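You operate a simulated robot arm through the tools that you are given. There is no shell and no other tool.

You run a simulated robot arm. Do the job below in one go: nothing can be reset, and whatever is moved stays where it is left.

JOB
Put things in order on the top of the steel bench. At the end: the axle with a red head stands on top of the blue press block; the pink shell from the top of the steel bench stands where the white hardener tin stood; the blue pad stands on top of the brown small carton; the white hardener tin from the top of the steel bench stands where the blue pad stood; whatever was shut is shut again. Leave all else as you found it, and nothing knocked over.

The check looks at the end state, three seconds after you hand in, the way a careful person would. Anything else that was tipped, shoved, dropped, spilled or broken makes it a failure.

ROBOT AND FRAMES
A 6-joint arm with a two-finger gripper, fixed in place. Base frame: the origin is at the foot of the arm, x ahead of it, y to its left, z up; the work surface is at about z = 0. Lengths are in mm, angles in rad, forces in N, time in s.
With the tool pointing down near the work surface it reaches from about 180 to 480 mm from the base axis. Its first joint turns from -1.152 to 1.152 rad. Payload 1.76 kg.
The TCP is the grasp point between the finger pads, 29 mm short of the fingertips. In the tool frame z runs along the fingers and y along their closing line. The gripper opens to 82 mm; its body begins 58 mm behind the TCP.
Orientation is told as [roll, pitch, yaw] about the base's x, y, z axes, in that order, counted from this pose: with the fingers straight down and closing along the base's y, the tool's x points along the base's -x, its y along +y and its z along -z.

CONTROLS
- The arm moves only by the tool step_arm. Its argument "commands" is a list of rows, each an object (a shift or turn left out is 0, a gripper value left out holds the last) with "dr": the turn, a rotation vector about the base's x, y, z in rad, a list of three; "travel": the shift along the base's x, y, z in mm, a list of three; "hand": the gripper command, from -1 (fully open) to 1 (shut), values between in proportion. In form: [{"dr": [ax, ay, az], "travel": [tx, ty, tz], "hand": hand}, ...]. A call has 1 to 20 rows; each row is the pose to reach, as a shift and turn from the pose commanded when the call began. Rows are played at 5 a second. More than 50 mm and 0.15 rad between two rows, or a gripper value outside its range, and nothing of the call is played. A pose out of reach is approached as far as the arm can. The call stops where the force on the tool passes 40 N (or 10 N more than at its start, if that is more) or the arm is blocked; 0.2 s more then pass. The fingers move at their own pace (about 203.5 mm/s each) and stop on an object; they squeeze with about 34 N. The grip force told is the motor's: it shows also when the fingers shut on nothing. Time passes only in rows, and 0.2 s behind the last, so rows that repeat a pose let the fingers close. It gives the time, the measured TCP pose, the force on the tool (base axes), the opening and the grip force at its end, in the units of the frame above (readings bear some noise), with the torque about the TCP (base axes, N m) and any sound that the robot's microphone picked up.
- Cameras (640 x 400 px; columns grow to the right, rows downward): "scene" is fixed at [45, 327.1, 412.6]; the picture's right is [-0.85, -0.53, 0.00], its down [-0.35, 0.56, -0.75] and it looks along [0.40, -0.63, -0.66] (base axes); focal length 242 px, centre (320, 200). "wrist" rides on the gripper at [79, 4, -90] in the tool frame; the picture's right is [-0.05, 1.00, 0.00], its down [-0.71, -0.04, -0.71] and it looks along [-0.71, -0.04, 0.71] (tool axes); focal length 256 px, centre (320, 200). There is no depth. A picture from a camera that has moved, and an enlarged one, comes with that camera's place and axes in the base frame and with its lens.
- camera(camera): a new picture of that camera. The clock stands still meanwhile.
- enlarge(camera, box): a new picture of the part [left, top, right, bottom] of that camera's present view, enlarged. The clock stands still meanwhile.
- finish_job(): hands the job in; it is judged then, once.

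Nothing tells you positions but the pictures and the camera data. Unless the task says otherwise, let go and move clear before handing in.

The tools are called after "Emit:" as a command line: name --argument value ..., lists and objects as JSON in quotes. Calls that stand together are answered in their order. step_arm: Moves the arm, as the interface text tells. Its arguments: {"type":"object","properties":{"commands":{"type":"array","items":{"type":"object","properties":{"dr":{"type":"array","items":{"type":"number"}},"travel":{"type":"array","items":{"type":"number"}},"hand":{"type":"number"}}}}},"required":["commands"]} The other tools are called the same way: camera (camera) takes a picture; enlarge (camera, box) takes an enlarged picture of a part of a camera's view; finish_job () hands the job in.

At the start:

```text
time_s: 0.0
tcp_pos: [286.7, -33.4, 235.0]
ee_rot: [0.0, -0.001, 0.0]
force: [0.3, -0.2, -1.0]
torque: [-0.01, -0.01, -0.02]
grip_width: 82.0
finger_force: 0.1
```

scene: 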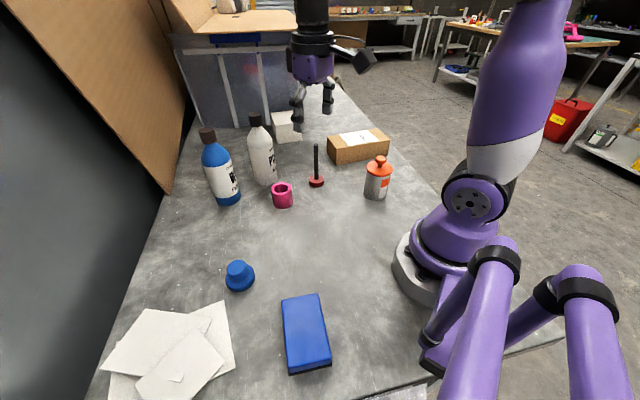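
wrist: 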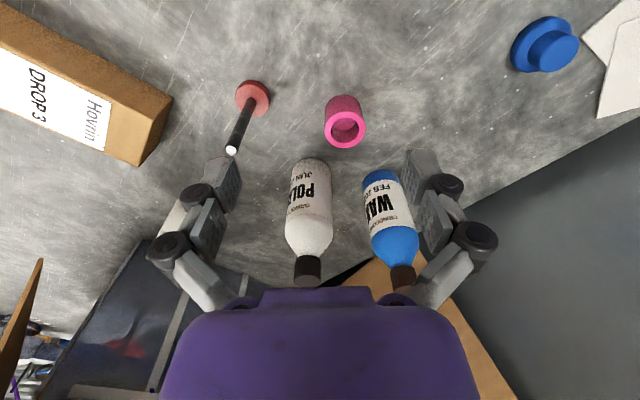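

I see a bench with a blue bottle, a white bottle, a pink shell, a red-headed axle, a brown carton, a tin with an orange lid, a blue pad, a blue round block and some papers. I'll look closer before moving anything.

Emit:
enlarge --camera "scene" --box '[180, 80, 420, 230]'

Emit:
enlarge --camera "scene" --box '[90, 220, 410, 400]'

Emit:
enlarge --camera "scene" --box '[320, 110, 420, 210]'

Emit:
enlarge --camera "wrist" --box '[0, 0, 400, 250]'

```text
2.67 times, centred on (300, 155) of scene
camera zoom: at [45.0, 327.1, 412.6], right [-0.85, -0.53, 0.0], down [-0.35, 0.56, -0.75], along [0.4, -0.63, -0.66], focal length 645 px, centre (373, 320)
```

zoom: 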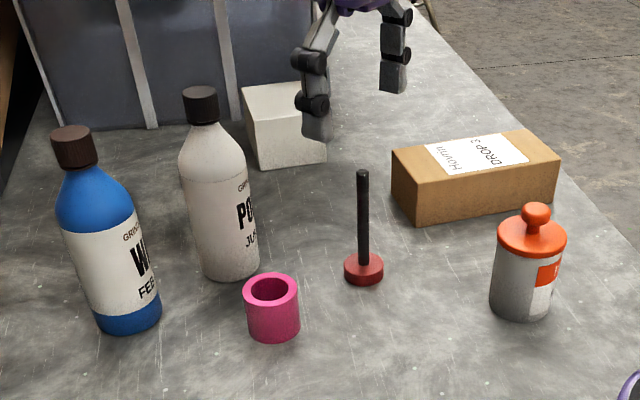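

```text
2.00 times, centred on (250, 310) of scene
camera zoom: at [45.0, 327.1, 412.6], right [-0.85, -0.53, 0.0], down [-0.35, 0.56, -0.75], along [0.4, -0.63, -0.66], focal length 484 px, centre (460, -20)
```

zoom: 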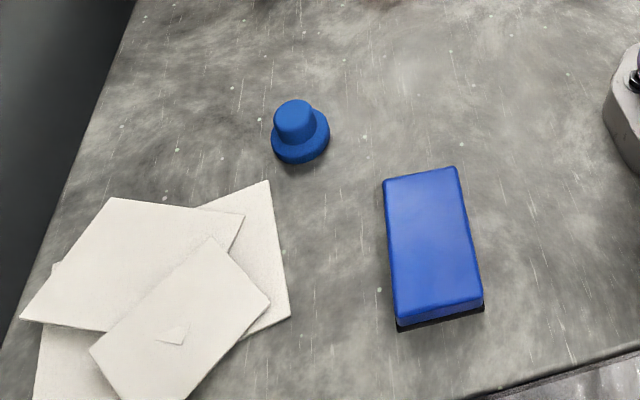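

```text
4.00 times, centred on (370, 160) of scene
camera zoom: at [45.0, 327.1, 412.6], right [-0.85, -0.53, 0.0], down [-0.35, 0.56, -0.75], along [0.4, -0.63, -0.66], focal length 967 px, centre (120, 360)
```

zoom: 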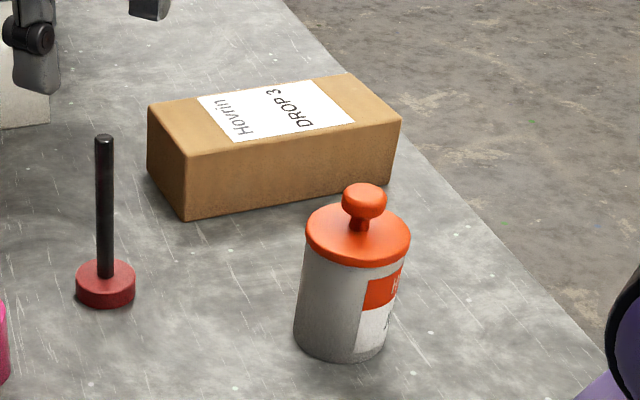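

```text
1.60 times, centred on (200, 125) of wrist
camera zoom: at [205.0, -27.7, 325.2], right [0.05, 1.0, 0.0], down [0.71, -0.04, 0.71], along [0.71, -0.04, -0.71], focal length 410 px, centre (512, 320)
```

zoom: 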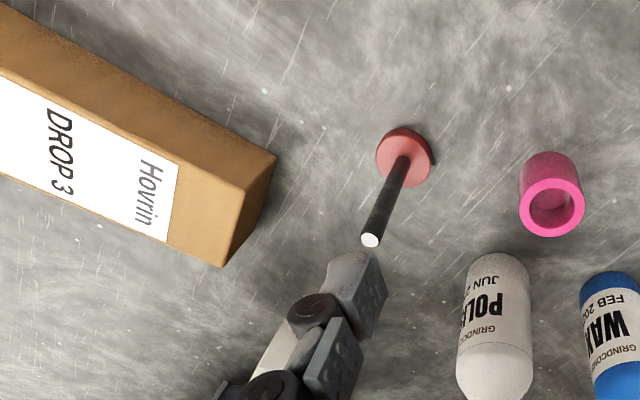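

The bench layout is clear. I take the axle to be at about (335,-119), the shell at (368,-12), the tin at (180,-163), the carton around (313,-331), the rectangular blue piece at (142,214) and the hat-shaped blue piece at (295,200). First I'll move the wrist camera over the two blue pieces to see which is the pad and which is the press block.

Emit:
step_arm --commands '[{"travel": [-13, 19, -10], "dr": [0, 0, 0.075], "hand": -1}, {"travel": [-27, 38, -21], "dr": [0, 0, 0.15]}, {"travel": [-40, 57, -32], "dr": [0, 0, 0.225]}, {"travel": [-54, 77, -42], "dr": [0, 0, 0.3]}, {"travel": [-67, 96, -53], "dr": [0, 0, 0.375]}, {"travel": [-81, 115, -64], "dr": [0, 0, 0.45]}, {"travel": [-94, 134, -74], "dr": [0, 0, 0.525]}, {"travel": [-108, 153, -85], "dr": [0, 0, 0.6]}, {"travel": [-108, 153, -85], "dr": [0, 0, 0.6]}]'

Emit:
camera --camera "wrist"

Emit:
camera --camera "scene"

```text
time_s: 2.0
tcp_pos: [179.8, 118.8, 150.7]
ee_rot: [0.0, 0.002, 0.599]
force: [0.1, 0.5, 0.5]
torque: [-0.01, 0.0, 0.01]
grip_width: 81.7
finger_force: 0.0
```

```text
taken
camera wrist: at [109.9, 79.3, 241.4], right [-0.52, 0.85, 0.0], down [0.6, 0.37, 0.71], along [0.6, 0.37, -0.71], focal length 256 px, centre (320, 200)
```

wrist: 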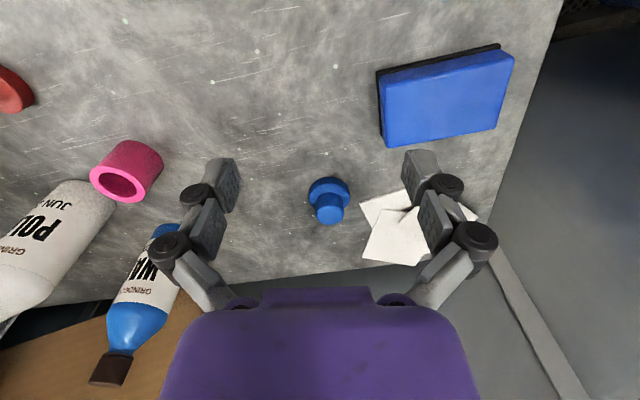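

```text
taken
```

scene: 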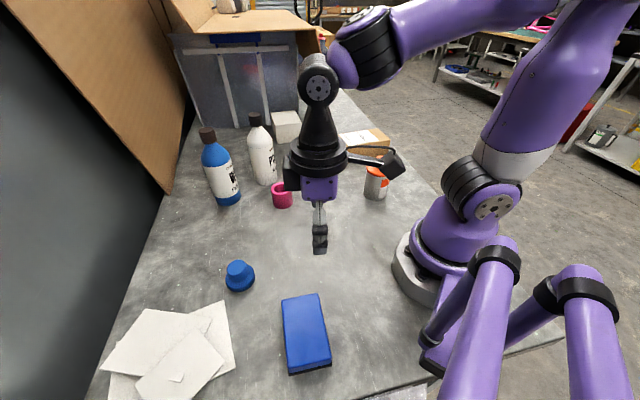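

Emit:
enlarge --camera "wrist" --box '[360, 30, 540, 160]'

Emit:
enlarge --camera "wrist" --box '[280, 155, 380, 240]'

Emit:
enlarge --camera "scene" --box '[210, 250, 350, 390]'

```text
3.08 times, centred on (450, 95) of wrist
camera zoom: at [109.9, 79.3, 241.4], right [-0.52, 0.85, 0.0], down [0.6, 0.37, 0.71], along [0.6, 0.37, -0.71], focal length 788 px, centre (-80, 523)
```

zoom: 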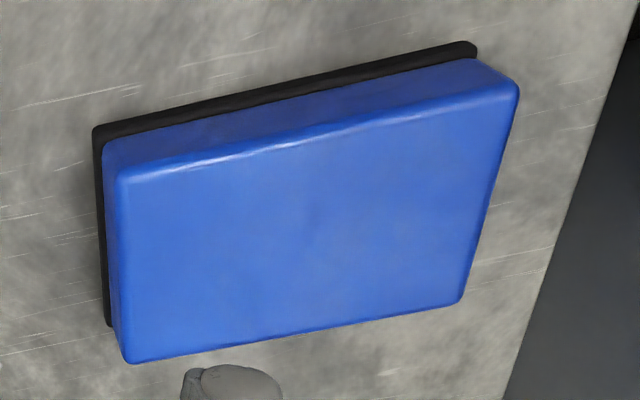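

```text
4.71 times, centred on (330, 198) of wrist
camera zoom: at [109.9, 79.3, 241.4], right [-0.52, 0.85, 0.0], down [0.6, 0.37, 0.71], along [0.6, 0.37, -0.71], focal length 1205 px, centre (273, 212)
```

zoom: 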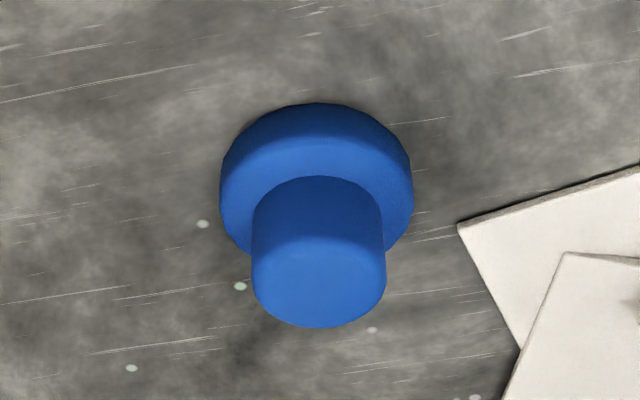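

```text
2.86 times, centred on (280, 320) of scene
camera zoom: at [45.0, 327.1, 412.6], right [-0.85, -0.53, 0.0], down [-0.35, 0.56, -0.75], along [0.4, -0.63, -0.66], focal length 691 px, centre (434, -143)
```

zoom: 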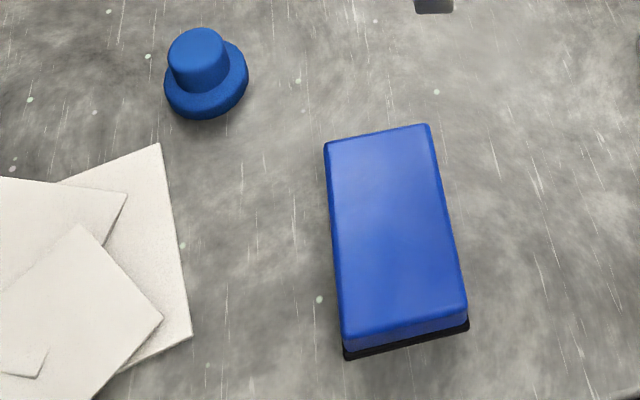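

Both blue pieces are clear now: one is a rectangular block with a black sole, the other a round disc with a raised boss. Before deciding which is the "pad" and which the "press block", I'll check the labels and the background for context.

Emit:
enlarge --camera "scene" --box '[420, 0, 640, 180]'

Emit:
enlarge --camera "scene" --box '[160, 0, 480, 130]'

Emit:
enlarge --camera "wrist" --box '[0, 40, 240, 400]'

Emit:
enlarge --camera "wrist" --box '[340, 170, 640, 400]'

```text
2.22 times, centred on (530, 90) of scene
camera zoom: at [45.0, 327.1, 412.6], right [-0.85, -0.53, 0.0], down [-0.35, 0.56, -0.75], along [0.4, -0.63, -0.66], focal length 537 px, centre (-147, 444)
```

zoom: 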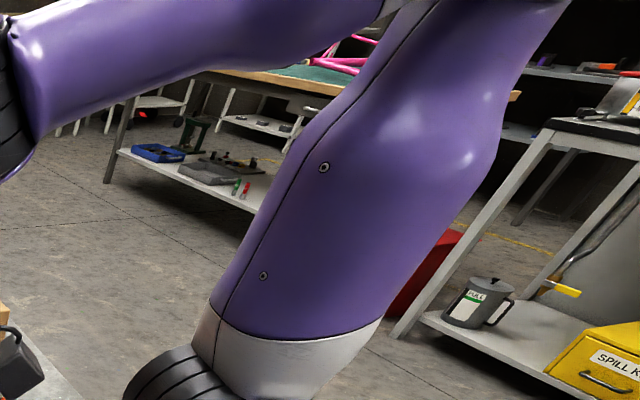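

```text
2.00 times, centred on (320, 65) of scene
camera zoom: at [45.0, 327.1, 412.6], right [-0.85, -0.53, 0.0], down [-0.35, 0.56, -0.75], along [0.4, -0.63, -0.66], focal length 484 px, centre (320, 470)
```

zoom: 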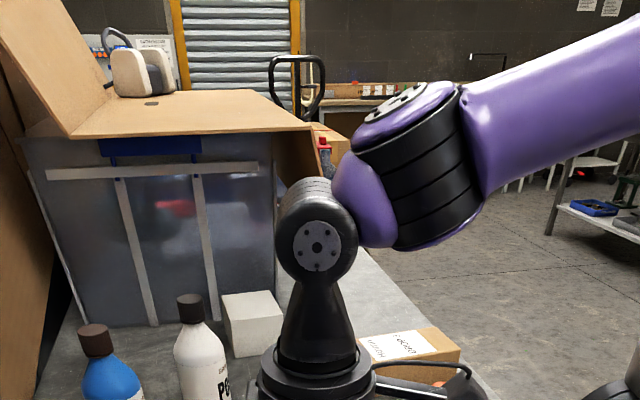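

```text
1.11 times, centred on (120, 220) of wrist
camera zoom: at [109.9, 79.3, 241.4], right [-0.52, 0.85, 0.0], down [0.6, 0.37, 0.71], along [0.6, 0.37, -0.71], focal length 284 px, centre (542, 178)
```

zoom: 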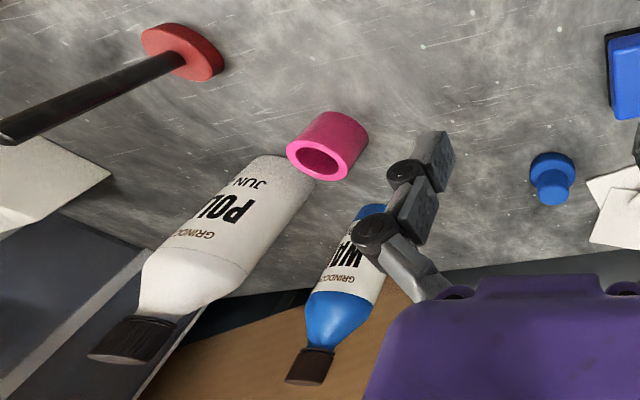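

```text
1.74 times, centred on (490, 285) of wrist
camera zoom: at [109.9, 79.3, 241.4], right [-0.52, 0.85, 0.0], down [0.6, 0.37, 0.71], along [0.6, 0.37, -0.71], focal length 445 px, centre (24, 52)
```

zoom: 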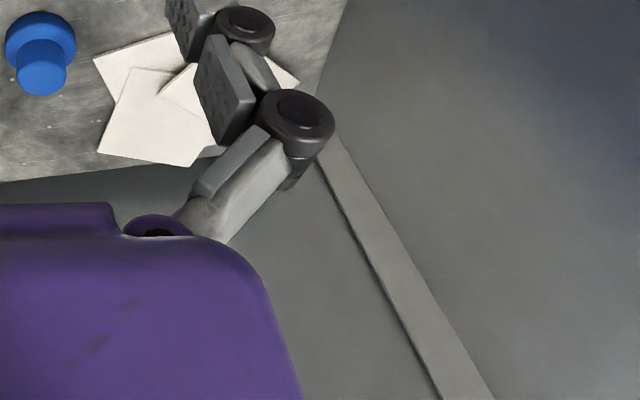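

The background shows a pink bicycle frame, and the parts fit that kind of shop: an axle, a bottom-bracket shell, a stepped press block (bearing-press bush) and a flat pad with a black sanding sole. I take the stepped round piece as the press block and the flat rectangular piece as the pad. Next I'll hover over the pad, centre about (144,213), aligned with its short side.

Emit:
step_arm --commands '[{"travel": [-3, 9, 0], "dr": [0, 0, -0.137], "hand": -1}, {"travel": [-7, 19, 0], "dr": [0, 0, -0.275]}, {"travel": [-10, 28, 0], "dr": [0, 0, -0.412]}, {"travel": [-14, 37, 0], "dr": [0, 0, -0.549]}, {"travel": [-18, 47, 0], "dr": [0, 0, -0.687]}, {"travel": [-21, 56, 0], "dr": [0, 0, -0.824]}, {"travel": [-25, 66, 0], "dr": [0, 0, -0.961]}, {"travel": [-28, 75, 0], "dr": [0, 0, -1.098]}, {"travel": [-32, 84, 0], "dr": [0, 0, -1.236]}, {"travel": [-35, 94, 0], "dr": [0, 0, -1.373]}, {"travel": [-35, 94, 0], "dr": [0, 0, -1.373]}]'

Emit:
camera --camera "wrist"

Emit:
camera --camera "scene"

```text
time_s: 4.4
tcp_pos: [142.2, 213.6, 150.4]
ee_rot: [0.001, -0.001, -0.775]
force: [-0.3, -0.1, -0.8]
torque: [-0.02, 0.05, -0.04]
grip_width: 81.9
finger_force: 0.1
```

```text
taken
camera wrist: at [87.5, 273.5, 240.7], right [0.74, 0.68, 0.0], down [0.48, -0.52, 0.71], along [0.48, -0.52, -0.71], focal length 256 px, centre (320, 200)
```

wrist: 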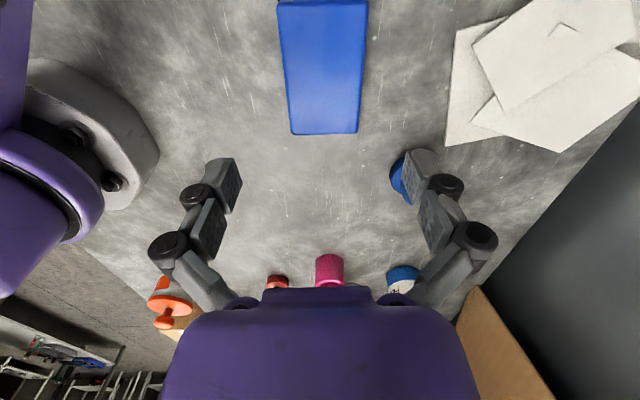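

```text
taken
```

scene: 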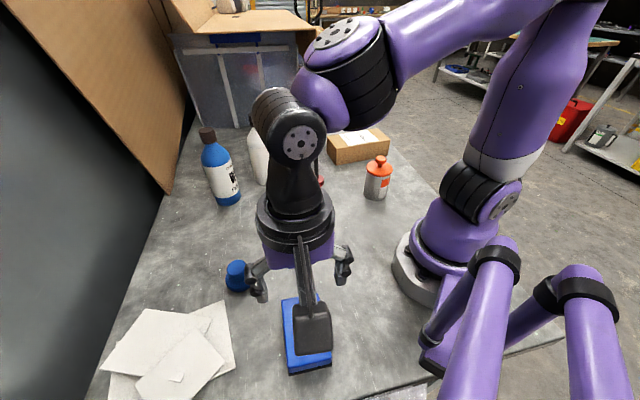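

The pad lies right under the gripper and is well aligned, about 2 mm off. I'll go down over it with the fingertips just above the bench, and close on its short side.

Emit:
step_arm --commands '[{"travel": [1.5, 1.5, -25], "hand": -1}, {"travel": [1.5, 1.5, -50]}, {"travel": [1.5, 1.5, -75]}, {"travel": [1.5, 1.5, -95]}, {"travel": [1.5, 1.5, -107]}, {"travel": [1.5, 1.5, -116]}, {"travel": [1.5, 1.5, -116]}]'

Emit:
camera --camera "wrist"

Emit:
enlarge --camera "scene" --box '[210, 220, 400, 400]'

```text
time_s: 6.0
tcp_pos: [143.2, 216.3, 34.1]
ee_rot: [0.0, 0.0, -0.774]
force: [1.0, -0.3, -0.2]
torque: [0.01, 0.01, -0.02]
grip_width: 81.9
finger_force: 0.1
```

```text
taken
camera wrist: at [88.7, 275.6, 124.0], right [0.74, 0.68, 0.0], down [0.48, -0.52, 0.71], along [0.48, -0.52, -0.71], focal length 256 px, centre (320, 200)
```

wrist: 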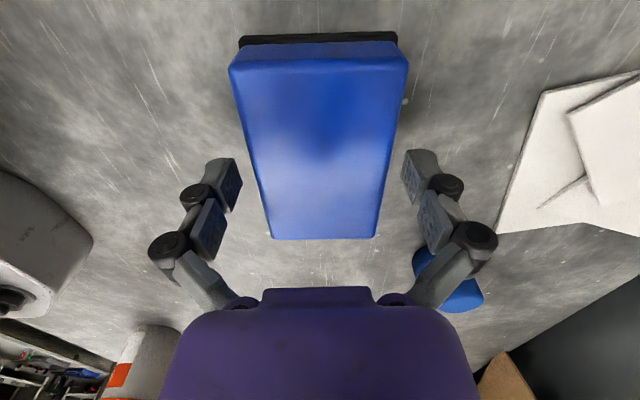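

```text
2.22 times, centred on (305, 310) of scene
camera zoom: at [45.0, 327.1, 412.6], right [-0.85, -0.53, 0.0], down [-0.35, 0.56, -0.75], along [0.4, -0.63, -0.66], focal length 537 px, centre (353, -44)
```

zoom: 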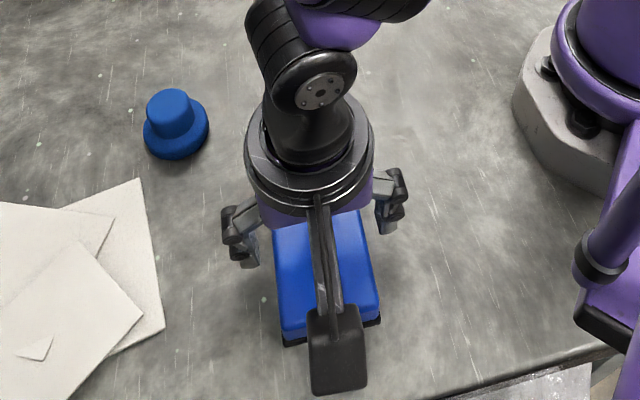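

The fingers straddle the pad and are centred on it. I'll close, give the grip time to settle, then lift a little and check.

Emit:
step_arm --commands '[{"hand": 0.2}, {"hand": 0.6}, {"hand": 1}, {"hand": 1}, {"hand": 1}, {"hand": 1}]'

Emit:
step_arm --commands '[{"travel": [0, 0, 8], "hand": 1}, {"travel": [0, 0, 20]}, {"travel": [0, 0, 40]}, {"travel": [0, 0, 40]}]'

Emit:
camera --camera "wrist"

Emit:
enlarge --camera "scene" --box '[210, 220, 400, 400]'

```text
time_s: 7.4
tcp_pos: [144.1, 216.7, 33.3]
ee_rot: [0.002, 0.0, -0.773]
force: [5.5, 5.8, 19.9]
torque: [0.22, -0.08, -0.08]
grip_width: 61.5
finger_force: 33.4
```

```text
time_s: 8.4
tcp_pos: [143.7, 214.7, 73.6]
ee_rot: [0.0, 0.0, -0.773]
force: [-1.0, 0.2, -2.2]
torque: [0.03, -0.01, 0.0]
grip_width: 61.2
finger_force: 34.3
```

```text
taken
camera wrist: at [88.9, 274.2, 164.1], right [0.74, 0.68, 0.0], down [0.48, -0.52, 0.71], along [0.48, -0.52, -0.71], focal length 256 px, centre (320, 200)
```

wrist: 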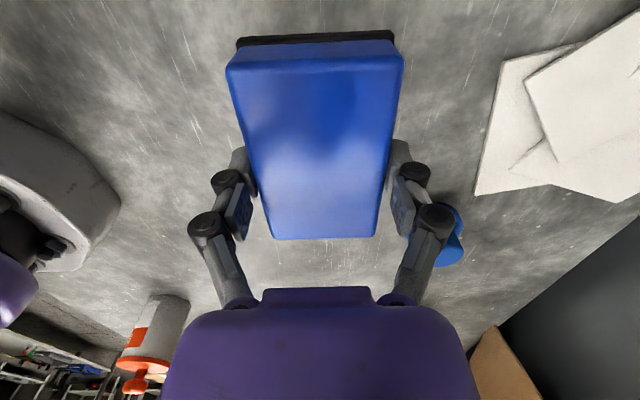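

```text
2.22 times, centred on (305, 310) of scene
camera zoom: at [45.0, 327.1, 412.6], right [-0.85, -0.53, 0.0], down [-0.35, 0.56, -0.75], along [0.4, -0.63, -0.66], focal length 537 px, centre (353, -44)
```

zoom: 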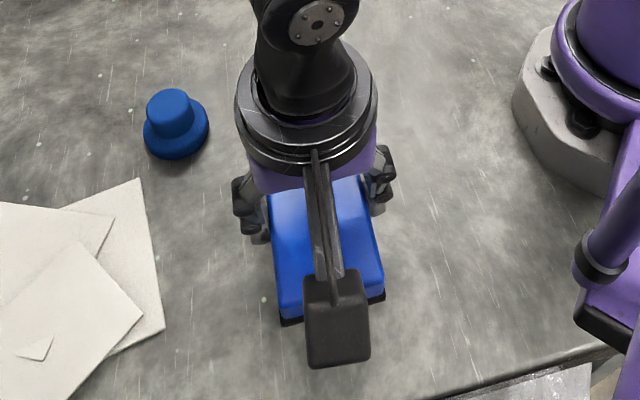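

The pad is held (61 mm wide) and lifted. I'll raise it higher and swing it around to hover over the carton at about (312,-328), with its long side turned along the carton's long side.

Emit:
step_arm --commands '[{"travel": [0, 0, 35], "dr": [0, 0, 0], "hand": 1}, {"travel": [0, 0, 70], "dr": [0, 0, 0]}, {"travel": [10.4, -33.9, 98], "dr": [0, 0, -0.092]}, {"travel": [20.9, -67.9, 120], "dr": [0, 0, -0.185]}, {"travel": [31.3, -101.8, 126], "dr": [0, 0, -0.277]}, {"travel": [41.7, -135.8, 126], "dr": [0, 0, -0.369]}, {"travel": [52.1, -169.7, 126], "dr": [0, 0, -0.462]}, {"travel": [62.6, -203.7, 126], "dr": [0, 0, -0.554]}, {"travel": [73, -237.6, 126], "dr": [0, 0, -0.646]}, {"travel": [83.4, -271.5, 126], "dr": [0, 0, -0.739]}, {"travel": [93.8, -305.5, 126], "dr": [0, 0, -0.831]}, {"travel": [104.3, -339.4, 126], "dr": [0, 0, -0.923]}, {"travel": [114.7, -373.4, 126], "dr": [0, 0, -1.015]}, {"travel": [125.1, -407.3, 126], "dr": [0, 0, -1.108]}, {"travel": [135.5, -441.3, 126], "dr": [0, 0, -1.2]}, {"travel": [146, -475.2, 126], "dr": [0, 0, -1.292]}, {"travel": [156.4, -509.1, 126], "dr": [0, 0, -1.385]}, {"travel": [166.8, -543.1, 126], "dr": [0, 0, -1.477]}, {"travel": [166.8, -543.1, 126], "dr": [0, 0, -1.477]}]'

Emit:
camera --camera "wrist"

Emit:
camera --camera "scene"

```text
time_s: 12.4
tcp_pos: [306.0, -323.0, 197.0]
ee_rot: [-0.002, -0.001, -2.252]
force: [-1.0, -0.1, -1.3]
torque: [0.02, -0.01, 0.02]
grip_width: 61.2
finger_force: 34.2
out of reach, approached as far as the arm can: row 18, 19
```

```text
taken
camera wrist: at [357.6, -263.1, 286.7], right [0.74, -0.67, 0.0], down [-0.47, -0.53, 0.71], along [-0.47, -0.52, -0.71], focal length 256 px, centre (320, 200)
```

wrist: 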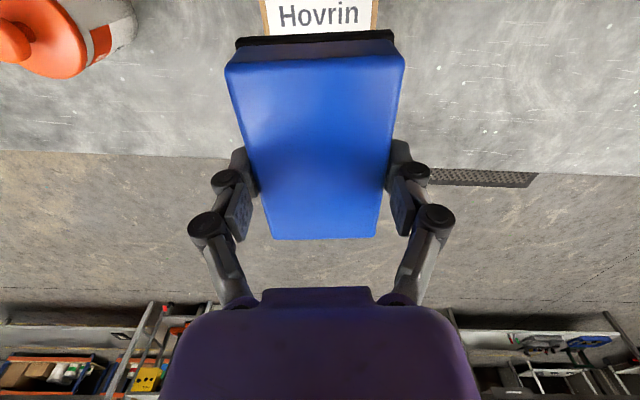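

```text
taken
```

scene: 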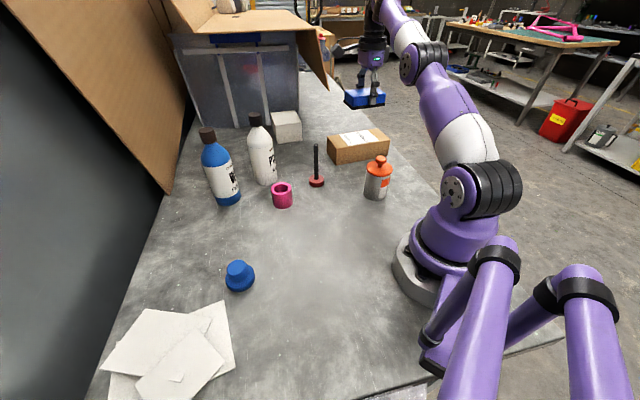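

The arm hovers over the carton but is near its reach limit at this height. I'll zoom in to see where the pad sits relative to the carton.

Emit:
enlarge --camera "wrist" --box '[220, 0, 420, 60]'

Emit:
enlarge --camera "scene" --box '[300, 60, 420, 210]'

```text
3.20 times, centred on (320, 30) of wrist
camera zoom: at [357.6, -263.1, 286.7], right [0.74, -0.67, 0.0], down [-0.47, -0.53, 0.71], along [-0.47, -0.52, -0.71], focal length 819 px, centre (320, 744)
```

zoom: 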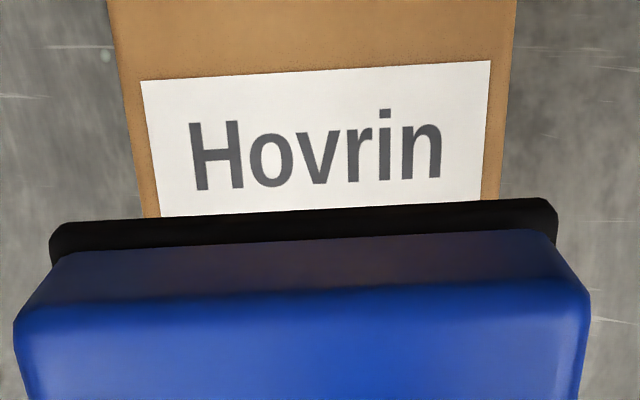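

```text
2.67 times, centred on (360, 135) of scene
camera zoom: at [45.0, 327.1, 412.6], right [-0.85, -0.53, 0.0], down [-0.35, 0.56, -0.75], along [0.4, -0.63, -0.66], focal length 645 px, centre (213, 373)
```

zoom: 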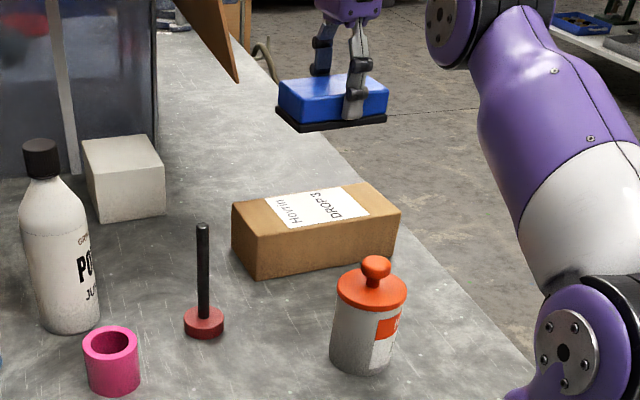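

The carton's top runs nearly straight under the pad, with its centre close to (308,-321) and its top at about z 55–60. I'll lower by 40 mm with a small correction inward and check where the arm actually ends up.

Emit:
step_arm --commands '[{"travel": [-2, 3, -15], "hand": 1}, {"travel": [-4, 6, -30]}, {"travel": [-4, 6, -40]}, {"travel": [-4, 6, -40]}]'

```text
time_s: 13.4
tcp_pos: [304.0, -317.1, 157.4]
ee_rot: [0.0, 0.0, -2.249]
force: [-0.3, 0.1, -1.2]
torque: [0.0, 0.0, 0.01]
grip_width: 61.0
finger_force: 33.8
```

Emit:
step_arm --commands '[{"travel": [2, -2, -15], "hand": 1}, {"travel": [4, -4, -30]}, {"travel": [4, -4, -45]}, {"travel": [4, -4, -52]}, {"travel": [4, -4, -52]}]'

Emit:
enlarge --camera "scene" --box '[310, 90, 410, 190]'

Emit:
camera --camera "wrist"

```text
time_s: 14.6
tcp_pos: [306.5, -320.7, 105.1]
ee_rot: [0.0, 0.0, -2.25]
force: [0.2, 0.1, -2.0]
torque: [0.01, 0.03, 0.0]
grip_width: 61.3
finger_force: 33.9
```

```text
4.00 times, centred on (360, 140) of scene
camera zoom: at [45.0, 327.1, 412.6], right [-0.85, -0.53, 0.0], down [-0.35, 0.56, -0.75], along [0.4, -0.63, -0.66], focal length 967 px, centre (160, 440)
```

zoom: 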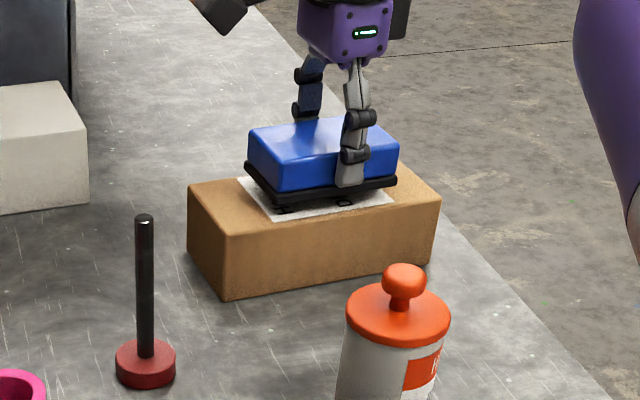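

```text
taken
camera wrist: at [357.6, -260.6, 195.6], right [0.74, -0.67, 0.0], down [-0.47, -0.53, 0.71], along [-0.47, -0.53, -0.71], focal length 256 px, centre (320, 200)
```

wrist: 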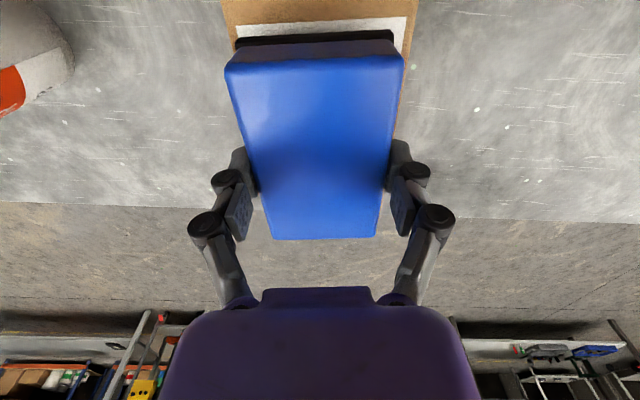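

The pad is centred over the carton with roughly 15 mm to go. I'll lower in small steps and watch the force.

Emit:
step_arm --commands '[{"travel": [0.5, 0, -4], "hand": 1}, {"travel": [0.5, 0, -8]}, {"travel": [0.5, 0, -10]}]'

Emit:
enlarge --camera "scene" --box '[330, 110, 390, 170]'

```text
time_s: 15.4
tcp_pos: [307.5, -320.8, 94.1]
ee_rot: [-0.001, 0.001, -2.248]
force: [0.1, -0.4, -1.6]
torque: [0.0, 0.0, -0.02]
grip_width: 61.3
finger_force: 33.7
```

```text
6.67 times, centred on (360, 140) of scene
camera zoom: at [45.0, 327.1, 412.6], right [-0.85, -0.53, 0.0], down [-0.35, 0.56, -0.75], along [0.4, -0.63, -0.66], focal length 1612 px, centre (53, 600)
```

zoom: 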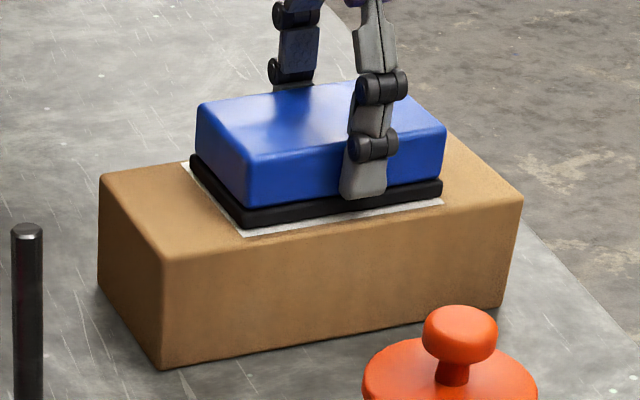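

Emit:
step_arm --commands '[{"travel": [0, 0, -1.5], "hand": 1}, {"travel": [0, 0, -3]}]'

Emit:
enlarge --camera "scene" --box '[330, 110, 390, 170]'

```text
time_s: 16.0
tcp_pos: [307.1, -321.7, 93.1]
ee_rot: [0.003, -0.001, -2.252]
force: [-7.7, -0.1, 18.7]
torque: [0.17, 0.11, 0.04]
grip_width: 61.3
finger_force: 34.1
```

```text
6.67 times, centred on (360, 140) of scene
camera zoom: at [44.9, 327.2, 412.5], right [-0.85, -0.53, 0.0], down [-0.35, 0.56, -0.75], along [0.4, -0.63, -0.66], focal length 1612 px, centre (53, 600)
```

zoom: 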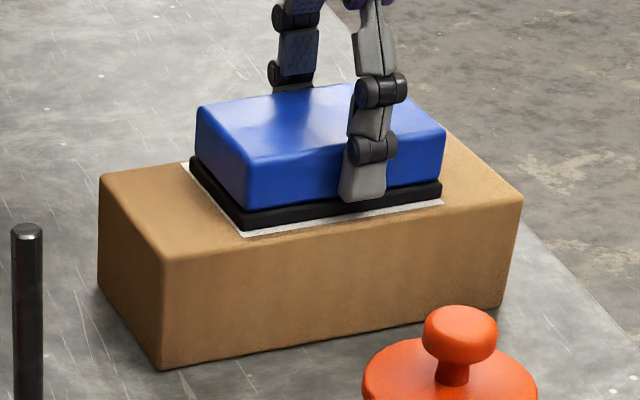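

The pad touches the carton top with about 19 N. I'll ease off a millimetre, open the fingers and rise straight up.

Emit:
step_arm --commands '[{"travel": [0, 0, 1.5], "hand": 1}, {"travel": [0, 0, 1.5], "hand": -0.6}, {"travel": [0, 0, 1.5], "hand": -0.8}, {"travel": [0, 0, 1.5], "hand": -1}, {"travel": [0, 0, 1.5], "hand": -1}, {"travel": [0, 0, 12], "hand": -1}, {"travel": [0, 0, 30], "hand": -1}, {"travel": [0, 0, 60], "hand": -1}, {"travel": [0, 0, 90], "hand": -1}]'

Emit:
camera --camera "scene"

Emit:
enlarge --camera "scene" --box '[320, 100, 400, 200]'

Emit:
camera --camera "wrist"

```text
time_s: 18.0
tcp_pos: [307.9, -321.9, 182.8]
ee_rot: [-0.001, 0.0, -2.25]
force: [0.1, 0.5, -0.7]
torque: [0.0, -0.02, 0.02]
grip_width: 82.1
finger_force: 0.1
```

```text
taken
```

scene: 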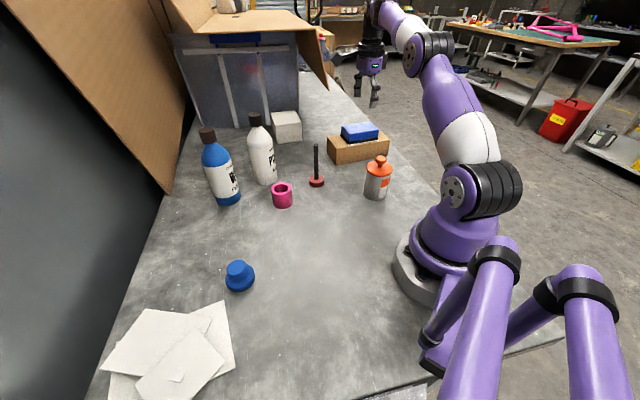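

```text
4.00 times, centred on (360, 150) of scene
camera zoom: at [45.0, 327.1, 412.6], right [-0.85, -0.53, 0.0], down [-0.35, 0.56, -0.75], along [0.4, -0.63, -0.66], focal length 967 px, centre (160, 400)
```

zoom: 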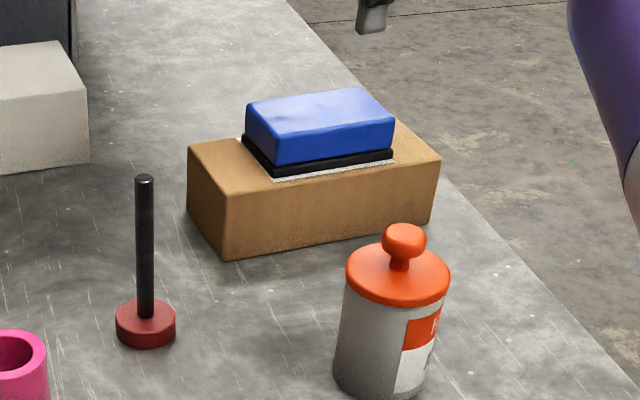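

```text
taken
camera wrist: at [359.0, -260.8, 272.1], right [0.74, -0.67, 0.0], down [-0.47, -0.53, 0.71], along [-0.47, -0.53, -0.71], focal length 256 px, centre (320, 200)
```

wrist: 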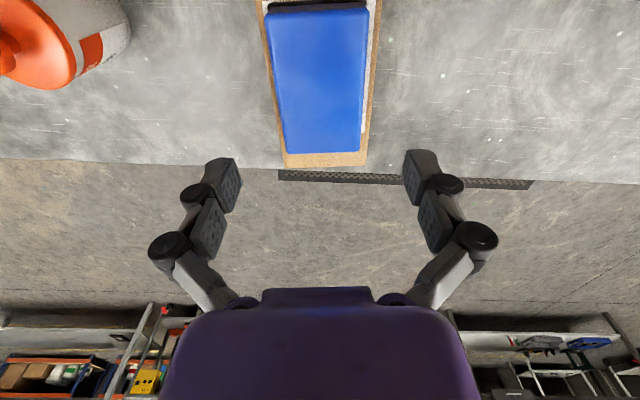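

The pad stands squarely on the carton and the carton hasn't moved. Next is the tin: I need a close look at its lid rim and height to plan a grip on the body below the lid.

Emit:
enlarge --camera "scene" --box '[350, 145, 410, 205]'

Emit:
enlarge --camera "wrist" --box '[0, 0, 140, 100]'

```text
6.67 times, centred on (380, 175) of scene
camera zoom: at [45.0, 327.1, 412.6], right [-0.85, -0.53, 0.0], down [-0.35, 0.56, -0.75], along [0.4, -0.63, -0.66], focal length 1612 px, centre (-80, 367)
```

zoom: 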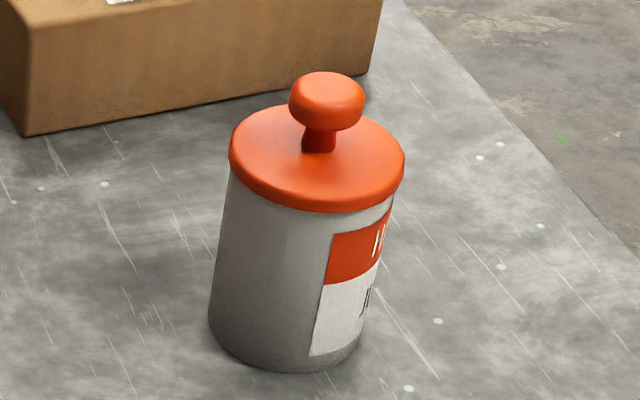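

```text
4.00 times, centred on (70, 50) of wrist
camera zoom: at [359.0, -260.8, 272.1], right [0.74, -0.67, 0.0], down [-0.47, -0.53, 0.71], along [-0.47, -0.53, -0.71], focal length 1024 px, centre (1320, 800)
```

zoom: 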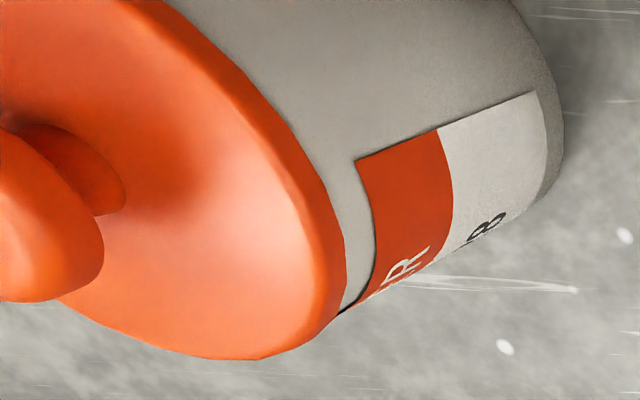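

The tin's body is about 60 mm across and its lid about 63 mm, with the knob top near z 110. I'll move above it at (180,-163) with the fingers closing along y and check its position from there.

Emit:
step_arm --commands '[{"travel": [-8, 10, 4], "dr": [0, 0, 0.14], "hand": -1}, {"travel": [-16, 20, 7], "dr": [0, 0, 0.28]}, {"travel": [-24, 30, 7], "dr": [0, 0, 0.42]}, {"travel": [-32, 40, 7], "dr": [0, 0, 0.56]}, {"travel": [-40, 50, 7], "dr": [0, 0, 0.7]}, {"travel": [-48, 60, 7], "dr": [0, 0, 0.84]}, {"travel": [-56, 70, 7], "dr": [0, 0, 0.98]}, {"travel": [-64, 80, 7], "dr": [0, 0, 1.12]}, {"travel": [-72, 90, 7], "dr": [0, 0, 1.26]}, {"travel": [-80, 100, 7], "dr": [0, 0, 1.4]}, {"travel": [-88, 110, 7], "dr": [0, 0, 1.54]}, {"travel": [-96, 120, 7], "dr": [0, 0, 1.68]}, {"travel": [-104, 130, 7], "dr": [0, 0, 1.82]}, {"travel": [-112, 140, 7], "dr": [0, 0, 1.96]}, {"travel": [-120, 150, 7], "dr": [0, 0, 2.1]}, {"travel": [-128, 159, 7], "dr": [0, 0, 2.25]}, {"travel": [-128, 159, 7], "dr": [0, 0, 2.25]}]'

Emit:
camera --camera "wrist"

Emit:
camera --camera "scene"

```text
time_s: 21.6
tcp_pos: [181.6, -162.1, 189.9]
ee_rot: [-0.002, 0.001, 0.002]
force: [-0.1, 0.5, 0.9]
torque: [-0.02, 0.0, -0.01]
grip_width: 82.0
finger_force: 0.1
```

```text
taken
camera wrist: at [99.5, -156.8, 280.4], right [0.05, 1.0, 0.0], down [0.71, -0.04, 0.71], along [0.71, -0.04, -0.71], focal length 256 px, centre (320, 200)
```

wrist: 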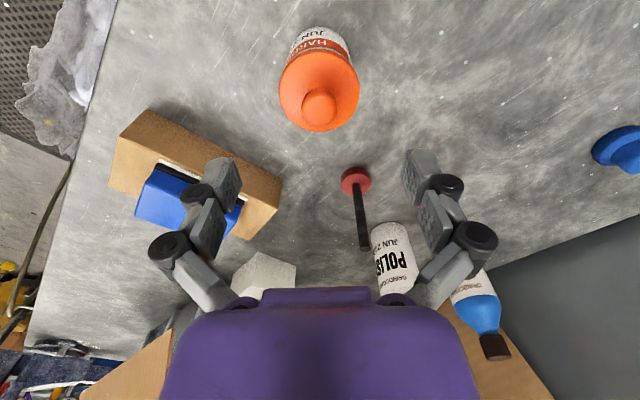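

```text
taken
```

scene: 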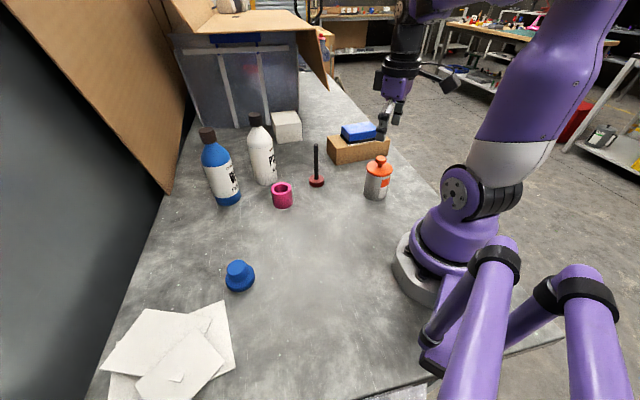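

Emit:
enlarge --camera "wrist" --box '[260, 10, 380, 145]'

```text
2.96 times, centred on (320, 78) of wrist
camera zoom: at [99.5, -156.8, 280.4], right [0.05, 1.0, 0.0], down [0.71, -0.04, 0.71], along [0.71, -0.04, -0.71], focal length 758 px, centre (320, 563)
```

zoom: 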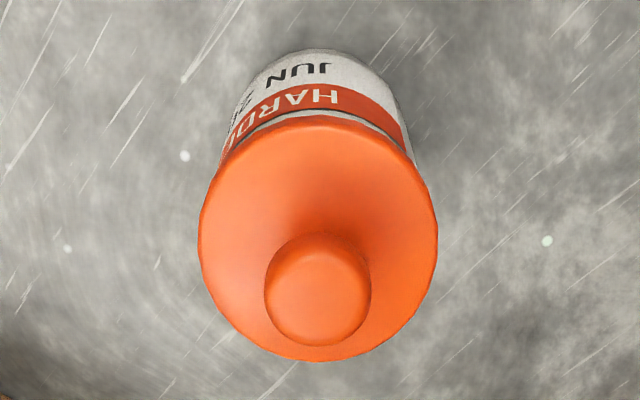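

Emit:
enlarge --camera "wrist" --box '[130, 140, 260, 320]'

Emit:
enlarge --camera "scene" --box '[360, 60, 460, 160]'

```text
2.22 times, centred on (195, 230) of wrist
camera zoom: at [99.5, -156.8, 280.4], right [0.05, 1.0, 0.0], down [0.71, -0.04, 0.71], along [0.71, -0.04, -0.71], focal length 569 px, centre (598, 133)
```

zoom: 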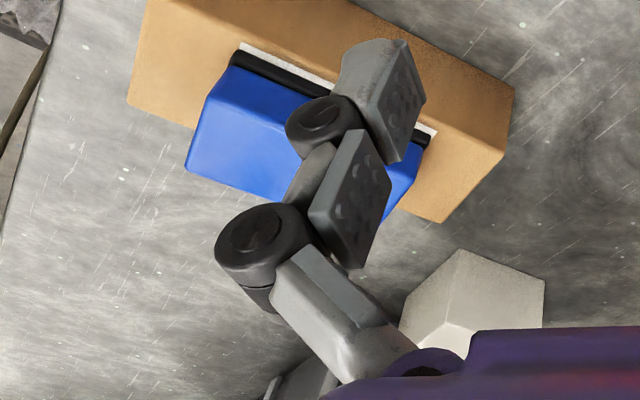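

```text
4.00 times, centred on (410, 110) of scene
camera zoom: at [45.0, 327.1, 412.6], right [-0.85, -0.53, 0.0], down [-0.35, 0.56, -0.75], along [0.4, -0.63, -0.66], focal length 967 px, centre (-40, 560)
```

zoom: 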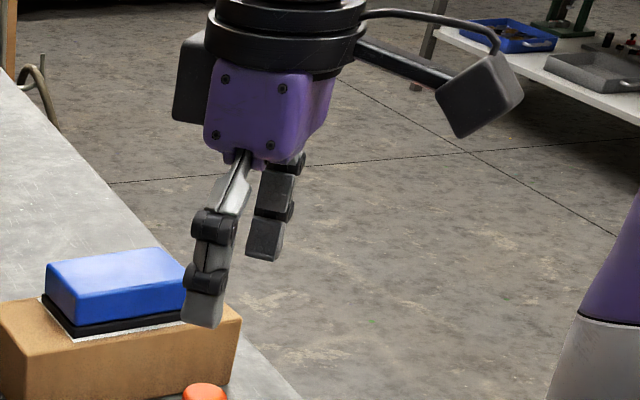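

The tin lies about 4 mm further out in x than the gripper axis. A straight-down grip would put the upper finger pads on the lid rim, because the knob limits how deep I can go. So I'll tilt the gripper about 50° towards the open middle of the bench and grip only the body. First I'll turn and tilt at a safe height.

Emit:
step_arm --commands '[{"travel": [1, 0.4, 3], "dr": [0, 0, 0.13], "hand": -1}, {"travel": [2, 0.8, 6], "dr": [0, 0, 0.26]}, {"travel": [3.5, 1.2, 10], "dr": [0, 0, 0.39]}, {"travel": [5, 1.6, 15], "dr": [0, 0, 0.52]}, {"travel": [6, 2, 20], "dr": [0, 0, 0.65]}, {"travel": [7, 2.6, 20], "dr": [0, 0, 0.785]}, {"travel": [7, 2.6, 20], "dr": [0, 0, 0.785]}]'

Emit:
step_arm --commands '[{"dr": [-0.09, 0.09, 0], "hand": -1}, {"dr": [-0.18, 0.18, 0]}, {"dr": [-0.27, 0.27, 0]}, {"dr": [-0.36, 0.36, 0]}, {"dr": [-0.45, 0.45, 0]}, {"dr": [-0.54, 0.54, 0]}, {"dr": [-0.617, 0.617, 0]}, {"dr": [-0.617, 0.617, 0]}]'

Emit:
camera --camera "wrist"

Emit:
camera --camera "scene"

```text
time_s: 23.2
tcp_pos: [186.1, -158.6, 209.9]
ee_rot: [0.0, 0.0, 0.786]
force: [-0.2, 0.5, 0.0]
torque: [0.0, -0.04, 0.03]
grip_width: 82.1
finger_force: 0.1
```

```text
time_s: 25.0
tcp_pos: [166.3, -170.0, 167.0]
ee_rot: [-0.003, 0.873, 0.786]
force: [-0.7, -1.3, 0.3]
torque: [-0.04, 0.01, 0.02]
grip_width: 81.6
finger_force: 0.1
out of reach, approached as far as the arm can: row 5, 6, 7, 8
```

```text
taken
camera wrist: at [174.5, -153.5, 285.8], right [-0.68, 0.73, -0.04], down [0.73, 0.68, -0.09], along [-0.04, -0.09, -1.0], focal length 256 px, centre (320, 200)
```

wrist: 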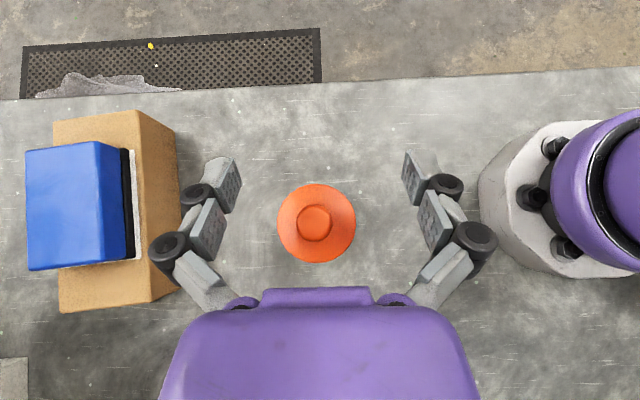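

```text
taken
```

scene: 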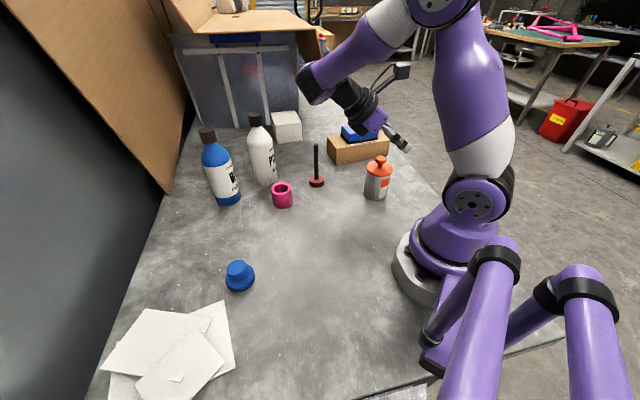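

The gripper reached the tilt but was pulled back in position. I'll try moving lower over the tin, staying above the knob, to see if that pose is reachable.

Emit:
step_arm --commands '[{"travel": [5, 3, -4], "hand": -1}, {"travel": [10, 6, -8]}, {"travel": [15, 8, -12]}, {"travel": [20, 11, -17]}, {"travel": [20, 11, -17]}]'

Emit:
camera --camera "wrist"

Emit:
camera --camera "scene"

```text
time_s: 26.2
tcp_pos: [186.4, -159.7, 150.5]
ee_rot: [0.001, 0.872, 0.785]
force: [0.2, 0.2, 0.4]
torque: [-0.02, 0.0, -0.01]
grip_width: 81.9
finger_force: 0.1
```

```text
taken
camera wrist: at [193.6, -142.8, 269.5], right [-0.68, 0.73, -0.04], down [0.73, 0.68, -0.09], along [-0.04, -0.09, -1.0], focal length 256 px, centre (320, 200)
```

wrist: 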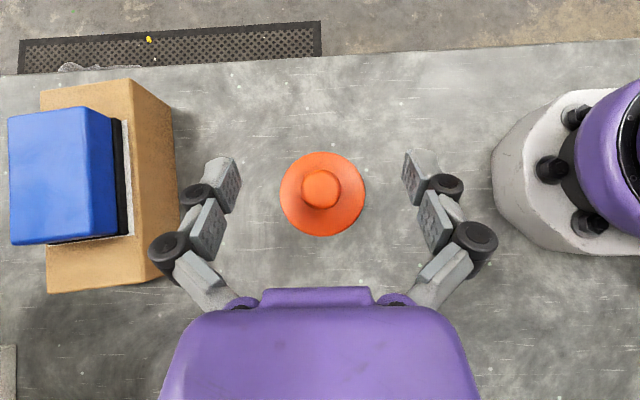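

```text
taken
```

scene: 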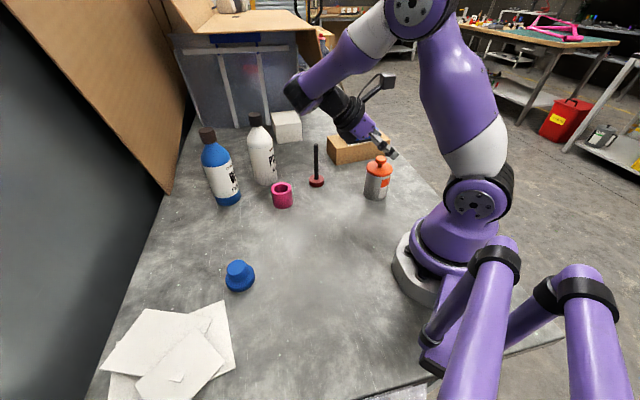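

The pose is reachable here, and the tin sits centred between the fingers, about 0.2 mm off. I'll lower partway and check clearance to the knob and lid.

Emit:
step_arm --commands '[{"travel": [1, 1, -12], "hand": -1}, {"travel": [1, 1, -24]}, {"travel": [1, 1, -36]}, {"travel": [1, 1, -48]}, {"travel": [1, 1, -60]}, {"travel": [1, 1, -60]}]'

Emit:
camera --camera "wrist"

Emit:
enlarge --camera "scene" --box '[280, 70, 440, 210]'

```text
time_s: 27.6
tcp_pos: [186.3, -158.3, 91.2]
ee_rot: [-0.001, 0.873, 0.784]
force: [-0.5, -0.1, -0.1]
torque: [-0.03, 0.01, 0.0]
grip_width: 81.9
finger_force: 0.0
```

```text
taken
camera wrist: at [195.0, -141.5, 209.4], right [-0.68, 0.73, -0.04], down [0.73, 0.68, -0.09], along [-0.04, -0.09, -1.0], focal length 256 px, centre (320, 200)
```

wrist: 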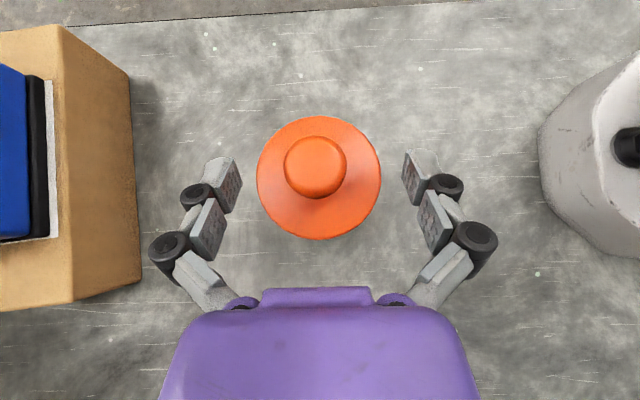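

```text
2.86 times, centred on (360, 140) of scene
camera zoom: at [45.0, 327.1, 412.6], right [-0.85, -0.53, 0.0], down [-0.35, 0.56, -0.75], along [0.4, -0.63, -0.66], focal length 691 px, centre (206, 371)
```

zoom: 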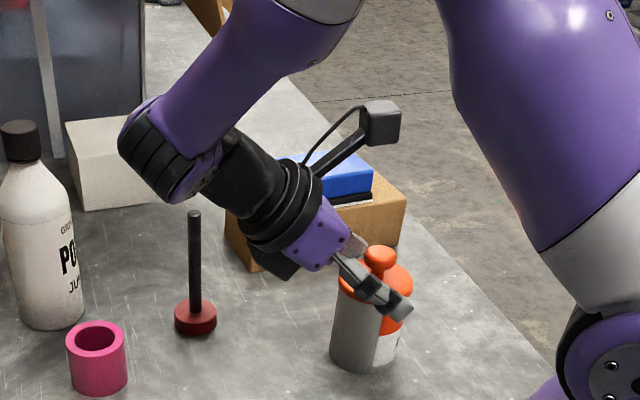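

Emit:
step_arm --commands '[{"travel": [0, 0, -8], "hand": -1}, {"travel": [0, 0, -16]}, {"travel": [0, 0, -25]}, {"travel": [0, 0, -25]}]'

Emit:
camera --camera "wrist"

Emit:
enlarge --camera "scene" --box '[280, 90, 440, 230]'

```text
time_s: 28.6
tcp_pos: [187.6, -158.1, 65.9]
ee_rot: [0.0, 0.873, 0.786]
force: [0.1, -0.1, 0.0]
torque: [0.04, 0.01, -0.03]
grip_width: 81.9
finger_force: 0.1
```

```text
taken
camera wrist: at [195.0, -142.1, 185.1], right [-0.68, 0.73, -0.04], down [0.73, 0.68, -0.09], along [-0.04, -0.09, -1.0], focal length 256 px, centre (320, 200)
```

wrist: 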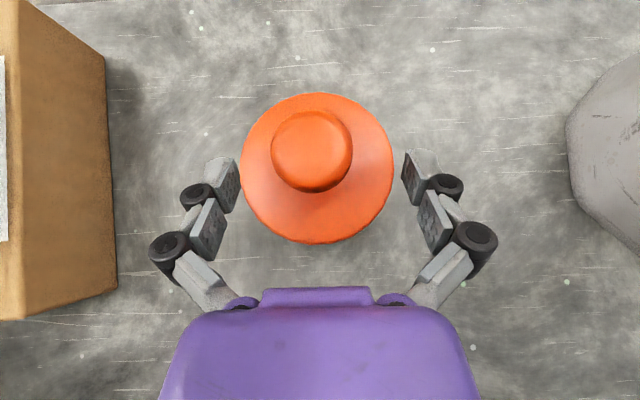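

```text
2.86 times, centred on (360, 160) of scene
camera zoom: at [45.0, 327.1, 412.6], right [-0.85, -0.53, 0.0], down [-0.35, 0.56, -0.75], along [0.4, -0.63, -0.66], focal length 691 px, centre (206, 314)
```

zoom: 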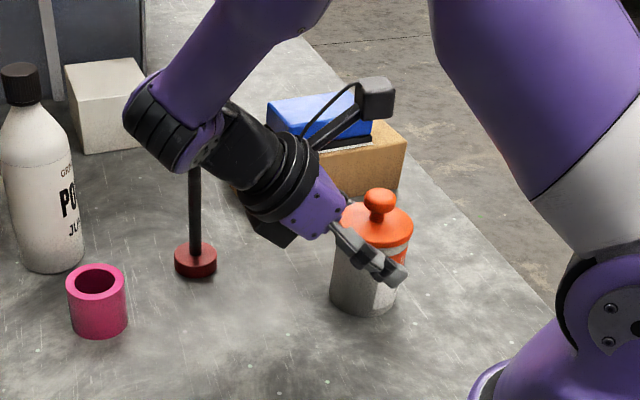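

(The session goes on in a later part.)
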